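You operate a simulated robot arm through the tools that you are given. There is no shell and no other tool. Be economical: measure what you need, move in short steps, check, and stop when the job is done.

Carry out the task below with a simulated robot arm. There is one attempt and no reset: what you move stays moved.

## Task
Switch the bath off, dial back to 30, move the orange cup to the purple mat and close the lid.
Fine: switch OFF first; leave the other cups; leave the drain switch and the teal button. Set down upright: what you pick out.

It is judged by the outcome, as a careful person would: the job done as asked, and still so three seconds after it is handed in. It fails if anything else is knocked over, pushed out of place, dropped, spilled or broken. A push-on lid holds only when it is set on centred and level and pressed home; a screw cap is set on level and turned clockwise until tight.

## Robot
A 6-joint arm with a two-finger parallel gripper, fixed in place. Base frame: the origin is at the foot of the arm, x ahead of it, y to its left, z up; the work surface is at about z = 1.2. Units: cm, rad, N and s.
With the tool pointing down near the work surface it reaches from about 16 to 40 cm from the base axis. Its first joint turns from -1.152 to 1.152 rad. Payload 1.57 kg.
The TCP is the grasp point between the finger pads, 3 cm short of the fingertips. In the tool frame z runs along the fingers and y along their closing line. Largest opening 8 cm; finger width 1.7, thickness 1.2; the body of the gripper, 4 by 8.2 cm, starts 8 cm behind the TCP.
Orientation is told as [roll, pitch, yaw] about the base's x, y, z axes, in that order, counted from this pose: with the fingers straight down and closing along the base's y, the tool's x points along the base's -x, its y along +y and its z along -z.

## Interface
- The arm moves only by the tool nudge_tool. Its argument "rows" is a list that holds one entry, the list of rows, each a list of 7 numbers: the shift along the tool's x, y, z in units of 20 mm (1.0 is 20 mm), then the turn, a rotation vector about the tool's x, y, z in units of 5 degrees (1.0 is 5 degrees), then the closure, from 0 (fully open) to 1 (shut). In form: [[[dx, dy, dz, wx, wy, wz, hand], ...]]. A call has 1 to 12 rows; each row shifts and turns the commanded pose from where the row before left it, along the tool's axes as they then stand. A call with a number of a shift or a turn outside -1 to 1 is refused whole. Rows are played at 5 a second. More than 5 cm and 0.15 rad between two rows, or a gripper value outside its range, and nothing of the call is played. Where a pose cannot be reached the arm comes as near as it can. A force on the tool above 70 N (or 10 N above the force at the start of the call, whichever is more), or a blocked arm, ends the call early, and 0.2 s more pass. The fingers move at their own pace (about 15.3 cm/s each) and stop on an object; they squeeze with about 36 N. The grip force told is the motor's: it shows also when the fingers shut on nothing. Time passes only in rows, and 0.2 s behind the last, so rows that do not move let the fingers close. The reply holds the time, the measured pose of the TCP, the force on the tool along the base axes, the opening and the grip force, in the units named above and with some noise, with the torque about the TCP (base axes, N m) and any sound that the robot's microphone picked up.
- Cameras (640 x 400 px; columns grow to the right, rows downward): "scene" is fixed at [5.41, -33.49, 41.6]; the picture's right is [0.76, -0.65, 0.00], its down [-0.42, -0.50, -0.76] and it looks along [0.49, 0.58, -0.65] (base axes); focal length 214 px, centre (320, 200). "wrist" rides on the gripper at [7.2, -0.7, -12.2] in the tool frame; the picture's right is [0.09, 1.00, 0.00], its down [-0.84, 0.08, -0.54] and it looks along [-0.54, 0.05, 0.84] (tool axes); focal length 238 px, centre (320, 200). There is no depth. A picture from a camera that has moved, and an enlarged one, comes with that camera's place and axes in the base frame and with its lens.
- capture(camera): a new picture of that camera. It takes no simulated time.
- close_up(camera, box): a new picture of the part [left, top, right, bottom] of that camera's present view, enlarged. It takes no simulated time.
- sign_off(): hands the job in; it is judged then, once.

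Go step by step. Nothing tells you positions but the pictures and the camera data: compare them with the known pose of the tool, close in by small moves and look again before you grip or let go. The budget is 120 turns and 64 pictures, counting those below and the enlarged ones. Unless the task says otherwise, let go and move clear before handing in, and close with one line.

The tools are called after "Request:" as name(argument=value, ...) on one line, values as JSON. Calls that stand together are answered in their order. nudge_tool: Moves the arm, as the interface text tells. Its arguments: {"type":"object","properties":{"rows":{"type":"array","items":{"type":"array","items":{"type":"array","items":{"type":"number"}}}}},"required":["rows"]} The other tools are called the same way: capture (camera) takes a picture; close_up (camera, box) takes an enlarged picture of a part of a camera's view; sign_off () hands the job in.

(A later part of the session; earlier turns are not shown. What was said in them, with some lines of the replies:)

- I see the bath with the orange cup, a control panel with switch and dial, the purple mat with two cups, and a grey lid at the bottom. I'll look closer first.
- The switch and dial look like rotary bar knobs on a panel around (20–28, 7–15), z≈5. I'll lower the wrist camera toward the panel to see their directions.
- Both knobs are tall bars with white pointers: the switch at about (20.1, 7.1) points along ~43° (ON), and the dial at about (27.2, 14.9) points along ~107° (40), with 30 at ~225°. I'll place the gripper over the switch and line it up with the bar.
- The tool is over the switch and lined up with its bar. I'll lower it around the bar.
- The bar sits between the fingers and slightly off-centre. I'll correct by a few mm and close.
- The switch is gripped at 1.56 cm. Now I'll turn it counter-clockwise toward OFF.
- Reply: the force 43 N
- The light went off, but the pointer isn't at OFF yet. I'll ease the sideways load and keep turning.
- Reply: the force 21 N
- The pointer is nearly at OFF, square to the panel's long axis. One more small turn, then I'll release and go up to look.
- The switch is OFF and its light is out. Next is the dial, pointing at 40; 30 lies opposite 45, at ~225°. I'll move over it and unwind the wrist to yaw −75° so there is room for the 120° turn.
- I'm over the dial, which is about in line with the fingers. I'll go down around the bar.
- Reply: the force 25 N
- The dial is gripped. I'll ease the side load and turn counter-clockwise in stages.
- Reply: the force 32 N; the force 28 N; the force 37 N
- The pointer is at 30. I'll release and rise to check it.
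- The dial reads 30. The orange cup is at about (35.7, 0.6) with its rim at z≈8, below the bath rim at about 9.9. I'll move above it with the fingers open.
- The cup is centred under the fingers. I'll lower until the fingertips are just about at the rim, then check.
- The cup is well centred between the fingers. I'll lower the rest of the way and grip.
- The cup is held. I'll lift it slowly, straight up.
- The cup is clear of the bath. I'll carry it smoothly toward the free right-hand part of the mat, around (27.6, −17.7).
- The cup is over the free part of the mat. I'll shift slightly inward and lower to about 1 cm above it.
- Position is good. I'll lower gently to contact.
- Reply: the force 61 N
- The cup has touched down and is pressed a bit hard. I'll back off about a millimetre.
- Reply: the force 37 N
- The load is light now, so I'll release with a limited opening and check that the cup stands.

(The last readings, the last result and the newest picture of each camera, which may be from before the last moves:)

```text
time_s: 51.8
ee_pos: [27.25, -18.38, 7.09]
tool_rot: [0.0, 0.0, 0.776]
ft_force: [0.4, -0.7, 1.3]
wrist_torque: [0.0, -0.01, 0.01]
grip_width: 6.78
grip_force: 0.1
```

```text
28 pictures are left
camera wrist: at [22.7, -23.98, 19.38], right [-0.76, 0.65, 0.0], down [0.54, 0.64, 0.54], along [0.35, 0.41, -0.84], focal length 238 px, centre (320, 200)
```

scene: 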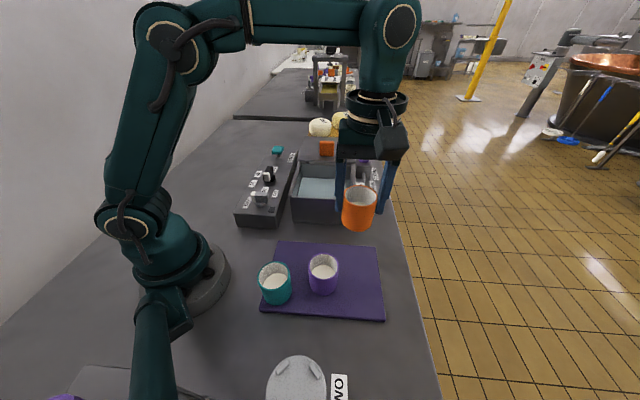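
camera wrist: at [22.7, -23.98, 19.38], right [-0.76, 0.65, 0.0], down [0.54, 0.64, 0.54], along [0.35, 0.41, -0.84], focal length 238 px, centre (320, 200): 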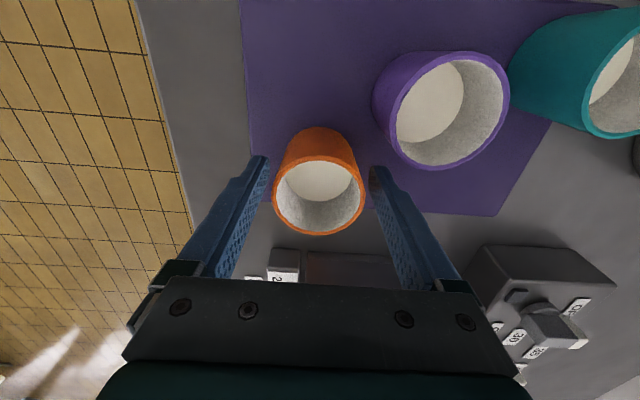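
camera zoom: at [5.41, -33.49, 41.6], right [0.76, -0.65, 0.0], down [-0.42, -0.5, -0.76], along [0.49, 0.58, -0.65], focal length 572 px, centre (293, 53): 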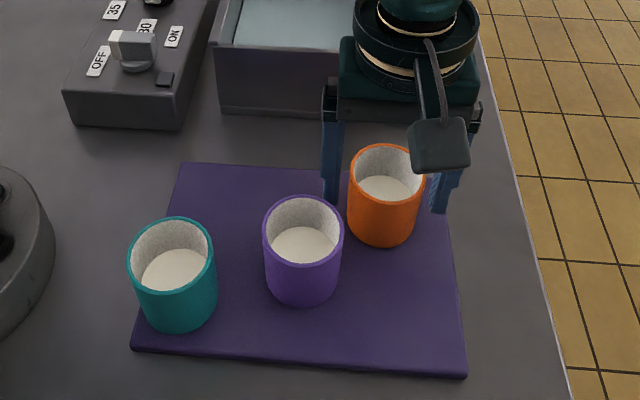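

The orange cup stands upright on the mat. I'll rise and travel back over the bath to look at the lid.

Request:
nudge_tool(rows=[[[0, 0, -0.5, 0, 0, 0, 0.15], [0, 0, -0.8, 0, 0, 0, 0.15], [0, 0, -1, 0, 0, 0, 0.15], [0, 0, -1, 0, 0, 0, 0.15], [0, 0, -1, 0, 0, 0, 0.15], [0, 0, -1, 0, 0, 0, 0.15], [0, 0, -1, 0, 0, 0, 0.15], [0, 0, -1, 0, 0, 0, 0.15]]])

Request:
nudge_tool(rows=[[[-0.9, 0.38, 0, 0, 0, 0, 0.15], [-0.9, 0.38, 0, 0, 0, 0, 0.15], [-0.9, 0.38, 0, 0, 0, 0, 0.15], [-0.9, 0.38, 0, 0, 0, 0, 0.15], [-0.9, 0.38, 0, 0, 0, 0, 0.15], [-0.9, 0.38, 0, 0, 0, 0, 0.15], [-0.9, 0.38, 0, 0, 0, 0, 0.15], [-0.9, 0.38, 0, 0, 0, 0, 0.15], [-0.9, 0.38, 0, 0, 0, 0, 0.15], [0, 0, 0, 0, 0, 0, 0.15]]])

Request:
capture(camera="wrist")

Request:
close_up(camera="scene", box=[265, 110, 395, 240])

```text
time_s: 53.6
ee_pos: [27.31, -18.46, 21.92]
tool_rot: [0.0, -0.002, 0.775]
ft_force: [0.3, -0.4, 0.4]
wrist_torque: [-0.01, 0.0, 0.01]
grip_width: 6.82
grip_force: 0.0
```

```text
time_s: 55.8
ee_pos: [34.09, -2.19, 21.64]
tool_rot: [0.001, -0.002, 0.776]
ft_force: [0.1, 0.3, 0.2]
wrist_torque: [0.01, 0.0, -0.04]
grip_width: 6.79
grip_force: 0.1
```

```text
27 pictures are left
camera wrist: at [29.51, -7.77, 34.01], right [-0.76, 0.65, 0.0], down [0.54, 0.64, 0.54], along [0.35, 0.41, -0.84], focal length 238 px, centre (320, 200)
```

wrist: 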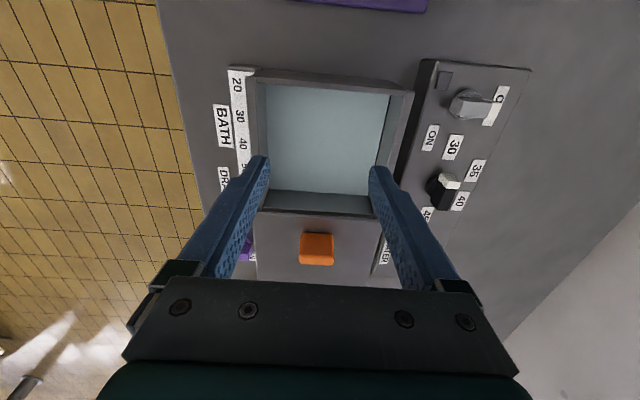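

```text
3.08 times, centred on (330, 175) of scene
camera zoom: at [5.41, -33.49, 41.6], right [0.76, -0.65, 0.0], down [-0.42, -0.5, -0.76], along [0.49, 0.58, -0.65], focal length 660 px, centre (289, 277)
```

zoom: 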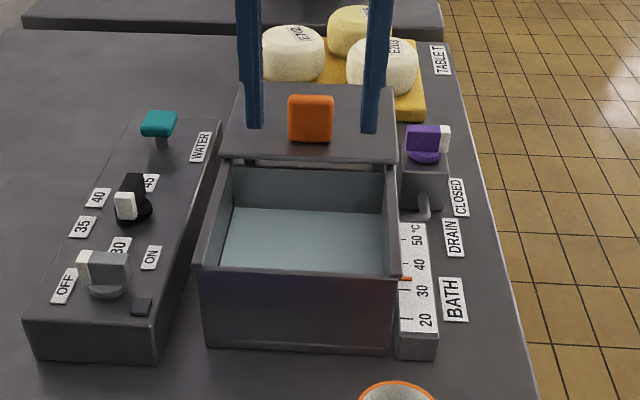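

The lid is a sliding plate at rim height, parked behind the bath, with an orange handle at about (42.7, 7.8, 13). That's at the edge of the arm's reach, so I'll approach high up and see how far it gets.

Request:
nudge_tool(rows=[[[-0.8, 0.06, 0, 0, 0, 0, 0.05], [-0.8, 0.06, 0, 0, 0, 0, 0.05], [-0.8, 0.06, 0, 0, 0, 0, 0.05], [-0.8, 0.06, 0, 0, 0, 0, 0.05], [-0.8, 0.06, 0, 0, 0, 0, 0.05], [-0.8, 0.06, 0, 0, 0, 0, 0.05], [-0.8, 0.06, 0, 0, 0, 0, 0.05], [0, 0, 0, 0, 0, 0, 0.05]]])

Request:
capture(camera="wrist")

Request:
close_up(camera="scene", box=[265, 60, 395, 190])

```text
time_s: 57.6
ee_pos: [36.04, 0.15, 21.54]
tool_rot: [-0.002, -0.005, 0.777]
ft_force: [-0.2, 0.7, 0.3]
wrist_torque: [0.01, 0.01, -0.01]
grip_width: 7.61
grip_force: 0.0
out of reach, approached as far as the arm can: row 3, 4, 5, 6, 7
```

```text
25 pictures are left
camera wrist: at [31.42, -5.35, 33.93], right [-0.76, 0.65, 0.0], down [0.54, 0.64, 0.54], along [0.35, 0.41, -0.84], focal length 238 px, centre (320, 200)
```

wrist: 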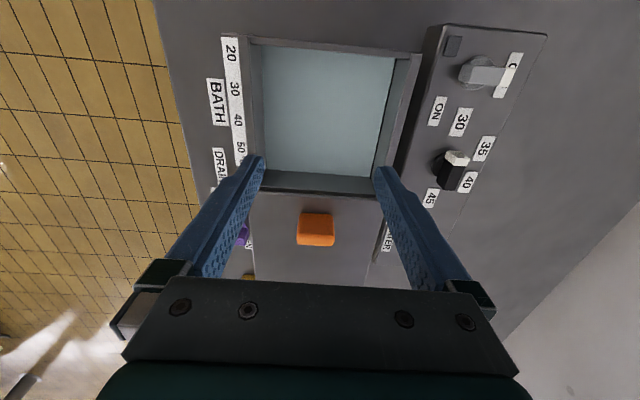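

```text
3.08 times, centred on (330, 125) of scene
camera zoom: at [5.41, -33.49, 41.6], right [0.76, -0.65, 0.0], down [-0.42, -0.5, -0.76], along [0.49, 0.58, -0.65], focal length 660 px, centre (289, 431)
```

zoom: 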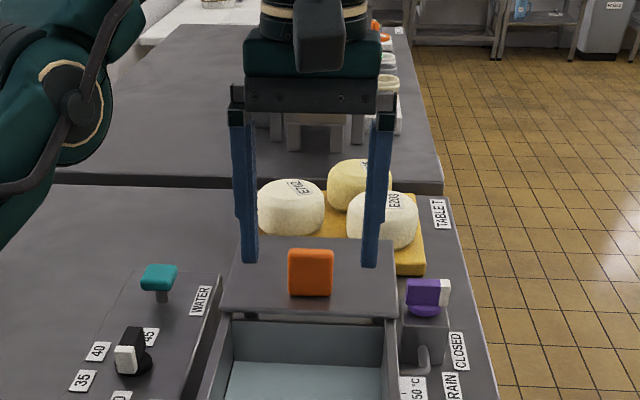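

Straight down, the arm can't get there, so I'll tilt the tool so the fingers lean outward along the slide direction to gain reach.

Request:
nudge_tool(rows=[[[0, 0, 0, 0, -1, 0, 0.05], [0, 0, 0, 0, -1, 0, 0.05], [0, 0, 0, 0, -1, 0, 0.05], [0, 0, 0, 0, -1, 0, 0.05], [0, 0, 0, 0, -1, 0, 0.05], [0, 0, 0, 0, -1, 0, 0.05], [0, 0, 0, 0, -1, 0, 0.05], [0, 0, 0, 0, 0, 0, 0.05]]])

Request:
capture(camera="wrist")

```text
time_s: 59.4
ee_pos: [36.01, 0.27, 21.66]
tool_rot: [0.001, -0.614, 0.778]
ft_force: [0.1, 0.0, 0.0]
wrist_torque: [-0.02, 0.01, 0.04]
grip_width: 7.6
grip_force: 0.0
```

```text
23 pictures are left
camera wrist: at [27.4, -9.31, 27.56], right [-0.75, 0.66, -0.05], down [0.21, 0.32, 0.92], along [0.63, 0.68, -0.38], focal length 238 px, centre (320, 200)
```

wrist: 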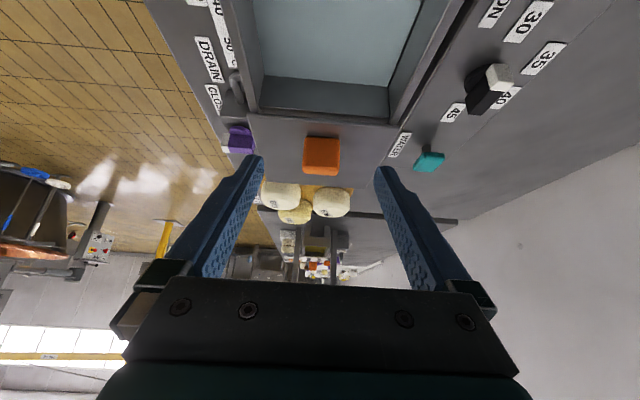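

The tilt gained reach and the handle is straight ahead between the fingers. I'll move along the slide direction, staying just above the handle.

Request:
nudge_tool(rows=[[[-0.67, 0, 0.78, 0, 0, 0, 0.05], [-0.67, 0, 0.78, 0, 0, 0, 0.05], [-0.67, 0, 0.78, 0, 0, 0, 0.05], [-0.67, 0, 0.78, 0, 0, 0, 0.05], [0, 0, 0, 0, 0, 0, 0.05]]])

Request:
capture(camera="wrist")

Request:
close_up(camera="scene", box=[265, 90, 395, 220])

```text
time_s: 60.6
ee_pos: [41.82, 5.88, 19.45]
tool_rot: [0.0, -0.614, 0.776]
ft_force: [0.0, -0.6, 0.9]
wrist_torque: [0.02, 0.01, 0.0]
grip_width: 7.6
grip_force: 0.0
```

```text
22 pictures are left
camera wrist: at [33.15, -3.69, 25.52], right [-0.75, 0.66, -0.05], down [0.21, 0.32, 0.92], along [0.63, 0.68, -0.38], focal length 238 px, centre (320, 200)
```

wrist: 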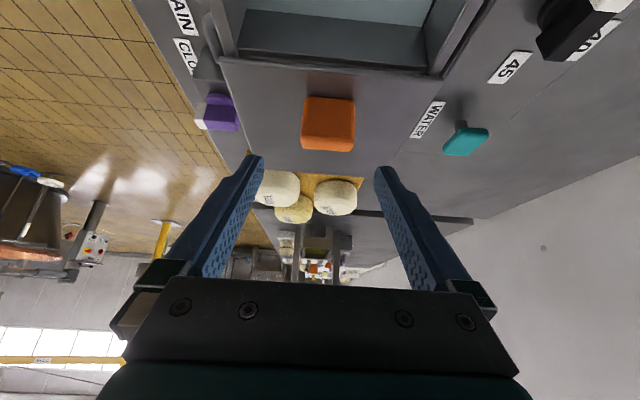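

```text
3.08 times, centred on (330, 155) of scene
camera zoom: at [5.41, -33.49, 41.6], right [0.76, -0.65, 0.0], down [-0.42, -0.5, -0.76], along [0.49, 0.58, -0.65], focal length 660 px, centre (289, 338)
```

zoom: 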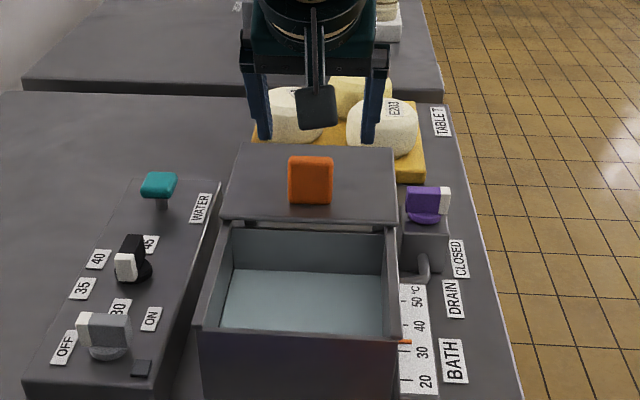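

The handle is reachable and lined up. I'll lower around it.

Request:
nudge_tool(rows=[[[0.237, 0, 0.575, 0, 0, 0, 0.05], [0.237, 0, 0.575, 0, 0, 0, 0.05], [0.237, 0, 0.575, 0, 0, 0, 0.05], [0.237, 0, 0.575, 0, 0, 0, 0.05], [0, 0, 0, 0, 0, 0, 0.05]]])

Request:
capture(camera="wrist")

Request:
close_up(camera="scene", box=[265, 90, 395, 220])

```text
time_s: 61.8
ee_pos: [42.55, 6.55, 14.57]
tool_rot: [0.001, -0.613, 0.777]
ft_force: [-0.2, 0.6, 0.1]
wrist_torque: [0.02, 0.0, 0.04]
grip_width: 7.57
grip_force: 0.0
```

```text
20 pictures are left
camera wrist: at [33.89, -2.97, 20.65], right [-0.75, 0.66, -0.05], down [0.21, 0.32, 0.92], along [0.62, 0.68, -0.38], focal length 238 px, centre (320, 200)
```

wrist: 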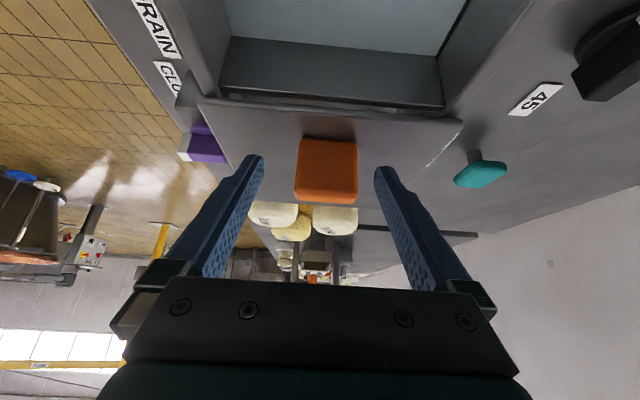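

```text
3.08 times, centred on (330, 155) of scene
camera zoom: at [5.41, -33.49, 41.6], right [0.76, -0.65, 0.0], down [-0.42, -0.5, -0.76], along [0.49, 0.58, -0.65], focal length 660 px, centre (289, 338)
```

zoom: 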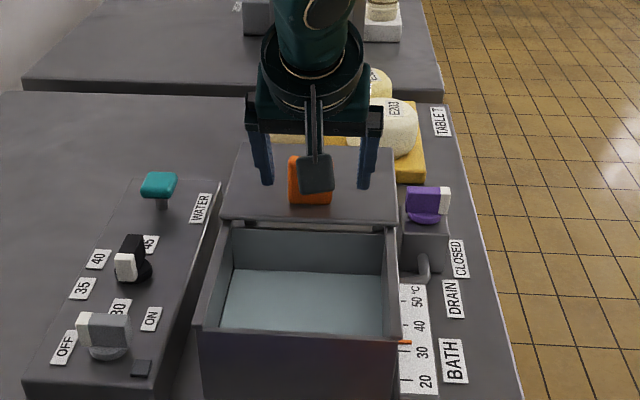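

The fingers straddle the handle. Closing.

Request:
nudge_tool(rows=[[[0, 0, 0, 0, 0, 0, 0.3], [0, 0, 0, 0, 0, 0, 0.4], [0, 0, 0, 0, 0, 0, 1], [0, 0, 0, 0, 0, 0, 1]]])

```text
time_s: 62.8
ee_pos: [42.26, 6.89, 14.62]
tool_rot: [0.014, -0.608, 0.779]
ft_force: [-34.0, 27.9, 8.6]
wrist_torque: [0.07, -0.78, 0.41]
grip_width: 4.19
grip_force: 45.4
```

The handle is gripped with some sideways load. I'll relieve that and test a 2 cm slide toward the bath.

Request:
nudge_tool(rows=[[[0, 0.2, 0, 0, 0, 0, 1], [0, 0, 0, 0, 0, 0, 1], [0.2, 0, -0.144, 0, 0, 0, 1], [0.2, 0, -0.144, 0, 0, 0, 1], [0.2, 0, -0.144, 0, 0, 0, 1], [0.2, 0, -0.144, 0, 0, 0, 1], [0, 0, 0, 0, 0, 0, 1]]])

Request:
close_up(camera="scene", box=[265, 90, 395, 220])

```text
time_s: 64.4
ee_pos: [40.67, 5.57, 14.68]
tool_rot: [0.002, -0.609, 0.777]
ft_force: [-10.3, 11.7, -10.1]
wrist_torque: [-0.19, -0.32, 0.55]
grip_width: 4.16
grip_force: 45.0
```

```text
3.08 times, centred on (330, 155) of scene
camera zoom: at [5.41, -33.49, 41.6], right [0.76, -0.65, 0.0], down [-0.42, -0.5, -0.76], along [0.49, 0.58, -0.65], focal length 660 px, centre (289, 338)
```

zoom: 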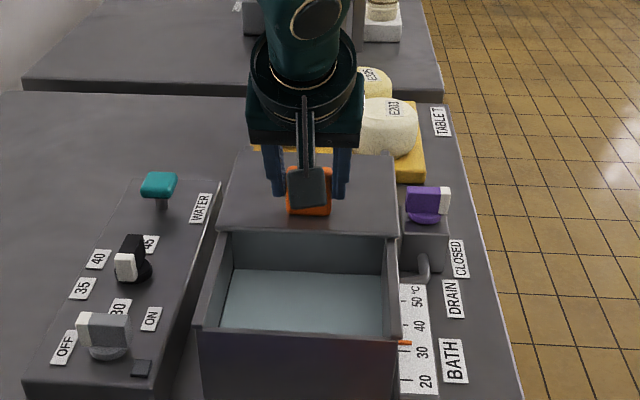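

The lid slides freely. Continuing in steps.

Request:
nudge_tool(rows=[[[0.3, 0.06, -0.212, 0, 0, 0, 1], [0.3, 0, -0.212, 0, 0, 0, 1], [0.3, 0, -0.212, 0, 0, 0, 1], [0.3, 0, -0.212, 0, 0, 0, 1], [0.3, 0, -0.212, 0, 0, 0, 1], [0.3, 0, -0.212, 0, 0, 0, 1], [0.3, 0, -0.212, 0, 0, 0, 1], [0, 0, 0, 0, 0, 0, 1]]])

```text
time_s: 66.2
ee_pos: [37.08, 1.79, 14.82]
tool_rot: [-0.007, -0.611, 0.776]
ft_force: [15.8, -17.3, -32.5]
wrist_torque: [0.15, 0.21, 0.15]
grip_width: 4.17
grip_force: 45.0
```

Request:
nudge_tool(rows=[[[0.05, -0.06, 0.07, 0, 0, 0, 1], [0.3, 0, -0.206, 0, 0, 0, 1], [0.3, 0, -0.206, 0, 0, 0, 1], [0.3, 0, -0.206, 0, 0, 0, 1], [0.3, 0, -0.206, 0, 0, 0, 1], [0.3, 0, -0.206, 0, 0, 0, 1], [0, 0, 0, 0, 0, 0, 1]]])

Request:
close_up(camera="scene", box=[255, 110, 395, 250])

```text
time_s: 67.8
ee_pos: [34.68, -0.68, 14.61]
tool_rot: [-0.003, -0.615, 0.779]
ft_force: [6.0, -5.3, 23.6]
wrist_torque: [0.26, -0.12, 0.73]
grip_width: 4.19
grip_force: 44.7
```

```text
2.86 times, centred on (325, 180) of scene
camera zoom: at [5.41, -33.49, 41.6], right [0.76, -0.65, 0.0], down [-0.42, -0.5, -0.76], along [0.49, 0.58, -0.65], focal length 613 px, centre (306, 257)
```

zoom: 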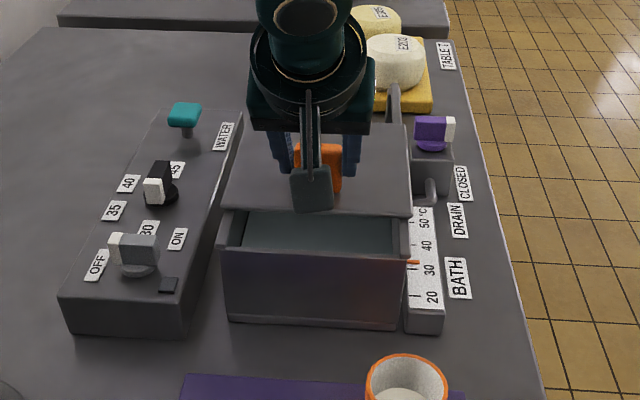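

About 3.5 cm of opening is left. I'll continue in smaller steps and watch for the stop.

Request:
nudge_tool(rows=[[[0.2, 0, -0.17, 0, 0, 0, 1], [0.2, 0, -0.14, 0, 0, 0, 1], [0.2, 0, -0.14, 0, 0, 0, 1], [0.2, 0, -0.14, 0, 0, 0, 1], [0.2, 0, -0.14, 0, 0, 0, 1], [0, 0, 0, 0, 0, 0, 1]]])

Request:
close_up(camera="scene", box=[255, 110, 395, 250])

```text
time_s: 69.2
ee_pos: [32.9, -2.49, 14.74]
tool_rot: [-0.004, -0.613, 0.779]
ft_force: [7.0, -8.3, 24.0]
wrist_torque: [0.69, -0.14, 0.14]
grip_width: 4.19
grip_force: 45.3
```

```text
2.86 times, centred on (325, 180) of scene
camera zoom: at [5.41, -33.49, 41.6], right [0.76, -0.65, 0.0], down [-0.42, -0.5, -0.76], along [0.49, 0.58, -0.65], focal length 613 px, centre (306, 257)
```

zoom: 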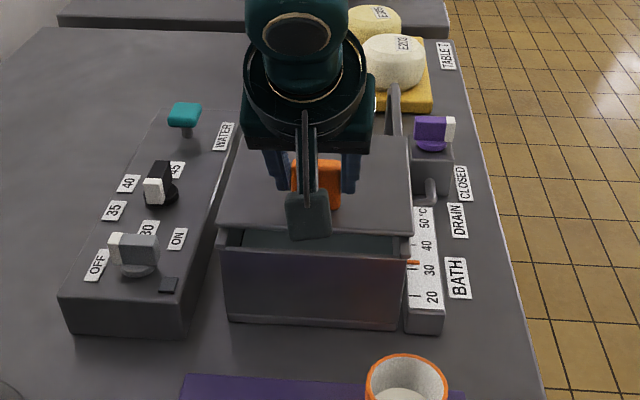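

Request:
nudge_tool(rows=[[[0.15, 0, -0.12, 0, 0, 0, 1], [0.15, 0, -0.105, 0, 0, 0, 1], [0.15, 0, -0.105, 0, 0, 0, 1], [0.15, 0, -0.105, 0, 0, 0, 1], [0, 0, 0, 0, 0, 0, 1]]])

Request:
close_up(camera="scene", box=[255, 110, 395, 250])

```text
time_s: 70.4
ee_pos: [31.78, -3.51, 14.53]
tool_rot: [-0.004, -0.612, 0.779]
ft_force: [6.1, -8.7, 22.6]
wrist_torque: [0.42, 0.03, 0.19]
grip_width: 4.21
grip_force: 45.2
```

```text
2.86 times, centred on (325, 180) of scene
camera zoom: at [5.41, -33.49, 41.6], right [0.76, -0.65, 0.0], down [-0.42, -0.5, -0.76], along [0.49, 0.58, -0.65], focal length 613 px, centre (306, 257)
```

zoom: 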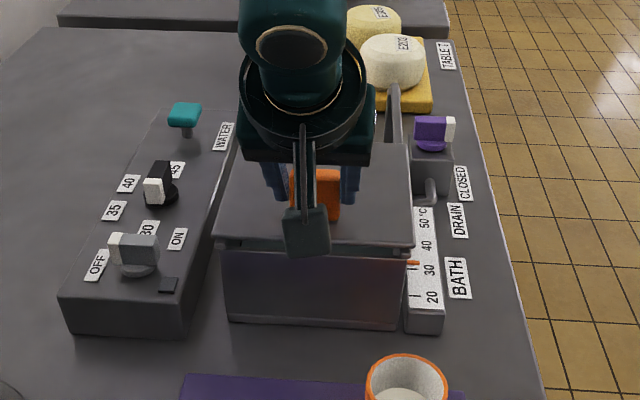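

Nearly closed. I'll take a closer look at the front edge.

Request:
close_up(camera="scene", box=[295, 170, 365, 230])

```text
6.67 times, centred on (330, 200) of scene
camera zoom: at [5.41, -33.49, 41.6], right [0.76, -0.65, 0.0], down [-0.42, -0.5, -0.76], along [0.49, 0.58, -0.65], focal length 1430 px, centre (253, 200)
```

zoom: 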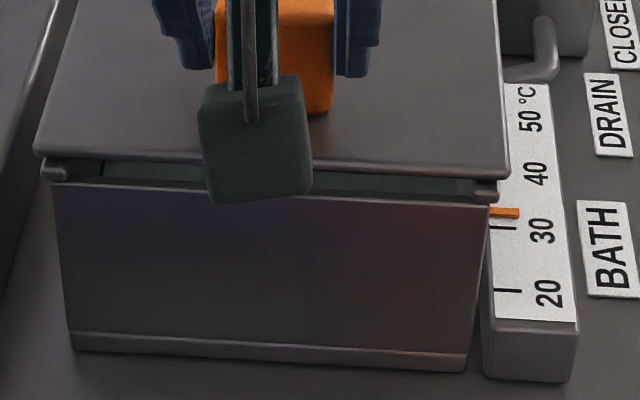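

There's still a gap of about 1 cm. I'll push on gently until the stop.

Request:
nudge_tool(rows=[[[0.1, 0, -0.085, 0, 0, 0, 1], [0.1, 0, -0.075, 0, 0, 0, 1], [0.1, 0, -0.07, 0, 0, 0, 1], [0, 0, 0, 0, 0, 0, 1]]])

Request:
close_up(camera="scene", box=[295, 170, 365, 230])

```text
time_s: 71.4
ee_pos: [31.52, -4.08, 14.64]
tool_rot: [-0.001, -0.617, 0.774]
ft_force: [37.5, 11.8, -7.2]
wrist_torque: [0.48, -0.27, 0.26]
grip_width: 4.2
grip_force: 45.0
```

```text
6.67 times, centred on (330, 200) of scene
camera zoom: at [5.42, -33.49, 41.6], right [0.76, -0.65, 0.0], down [-0.42, -0.5, -0.76], along [0.49, 0.58, -0.65], focal length 1430 px, centre (253, 200)
```

zoom: 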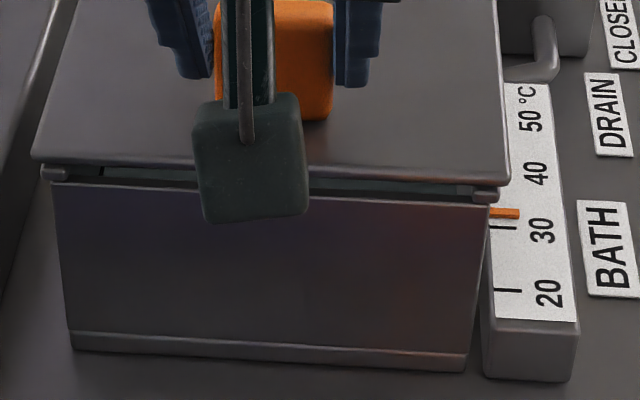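

Resistance of about 35 N suggests the end stop. One small push to confirm.

Request:
nudge_tool(rows=[[[0.06, -0.03, -0.045, 0, 0, 0, 1], [0, 0, 0, 0, 0, 0, 1], [0, 0, 0, 0, 0, 0, 1]]])

```text
time_s: 72.2
ee_pos: [31.29, -4.15, 14.81]
tool_rot: [0.002, -0.618, 0.773]
ft_force: [29.7, 18.2, -1.1]
wrist_torque: [0.04, -1.03, 0.24]
grip_width: 4.12
grip_force: 44.8
```

Request:
nudge_tool(rows=[[[0.1, 0, -0.055, 0, 0, 0, 1], [0, 0, 0, 0, 0, 0, 1], [0, 0, 0, 0, 0, 0, 1]]])

Request:
close_up(camera="scene", box=[295, 170, 365, 230])

```text
time_s: 73.0
ee_pos: [31.11, -4.16, 14.68]
tool_rot: [0.002, -0.62, 0.771]
ft_force: [26.7, 20.1, 6.4]
wrist_torque: [0.11, -1.06, 0.22]
grip_width: 4.14
grip_force: 45.2
```

```text
6.67 times, centred on (330, 200) of scene
camera zoom: at [5.41, -33.49, 41.6], right [0.76, -0.65, 0.0], down [-0.42, -0.5, -0.76], along [0.49, 0.58, -0.65], focal length 1430 px, centre (253, 200)
```

zoom: 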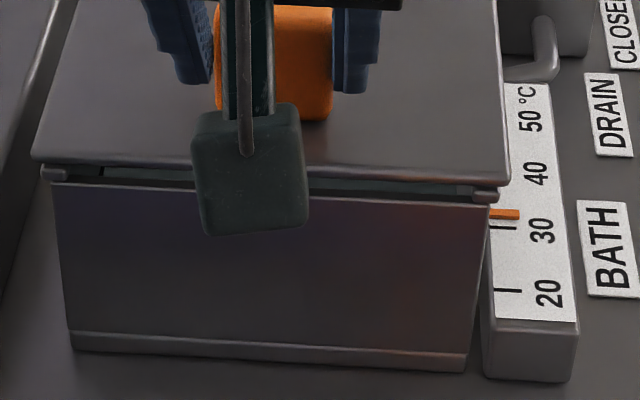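

The lid no longer moves and the fingers just slip on the handle, so it is at its stop. I'll relieve the load, open and rise.

Request:
nudge_tool(rows=[[[-0.12, 0, 0.07, 0, 0, 0, 1], [0, 0, 0, 0, 0, 0, 0.4], [0, 0, 0, 0, 0, 0, 0.25], [0, 0, 0, 0, 0, 0, 0.1], [0, 0, 0, 0, 0, 0, 0.1], [-0.4, 0, -0.57, 0, 0, 0, 0.1], [-0.5, 0, -0.7, 0, 0, 0, 0.1], [-0.5, 0, -0.7, 0, 0, 0, 0.1], [-0.5, 0, -0.7, 0, 0, 0, 0.1], [-0.5, 0, -0.7, 0, 0, 0, 0.1]]])

Request:
capture(camera="scene")

Request:
close_up(camera="scene", box=[255, 110, 395, 250])

Request:
capture(camera="wrist")

```text
time_s: 75.2
ee_pos: [31.23, -4.05, 23.07]
tool_rot: [0.001, -0.613, 0.775]
ft_force: [-0.4, 0.3, -0.9]
wrist_torque: [-0.02, -0.03, 0.01]
grip_width: 7.18
grip_force: 0.0
```

```text
11 pictures are left
```

scene: 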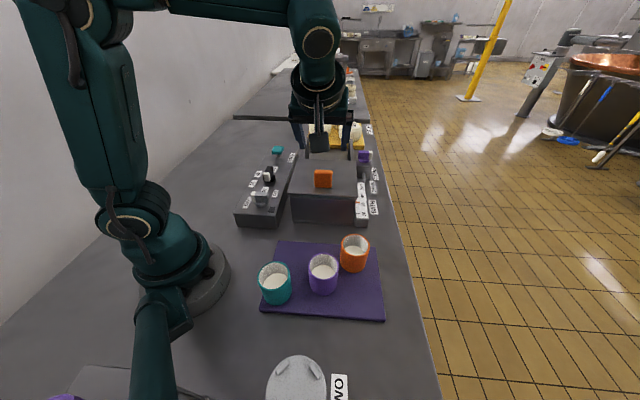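

```text
2.86 times, centred on (325, 180) of scene
camera zoom: at [5.41, -33.49, 41.6], right [0.76, -0.65, 0.0], down [-0.42, -0.5, -0.76], along [0.49, 0.58, -0.65], focal length 613 px, centre (306, 257)
```

zoom: 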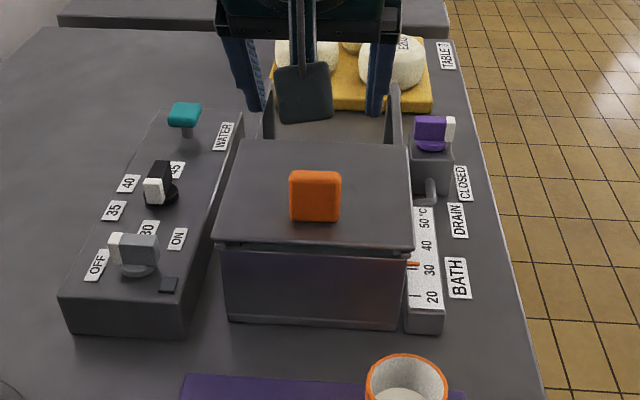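

```text
9 pictures are left
camera wrist: at [22.58, -13.53, 28.98], right [-0.75, 0.66, -0.05], down [0.21, 0.32, 0.92], along [0.63, 0.68, -0.38], focal length 238 px, centre (320, 200)
```

wrist: 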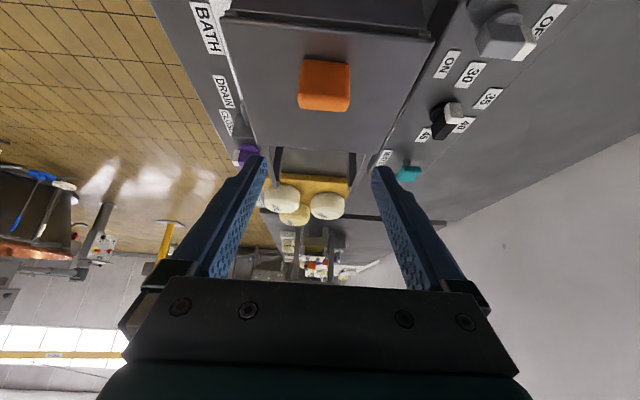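

The lid is fully forward at its stop and covers the bath. The switch is at OFF with its light out, the dial is at 30, and the orange cup stands upright on the purple mat. The other cups, drain switch and teal button are where they were, and the arm is clear, so I'm handing in.

Request:
sign_off()

```text
The job is handed in.
```

I switched the bath off first, set the dial to 30, stood the orange cup upright on the purple mat, and slid the lid shut to its stop.
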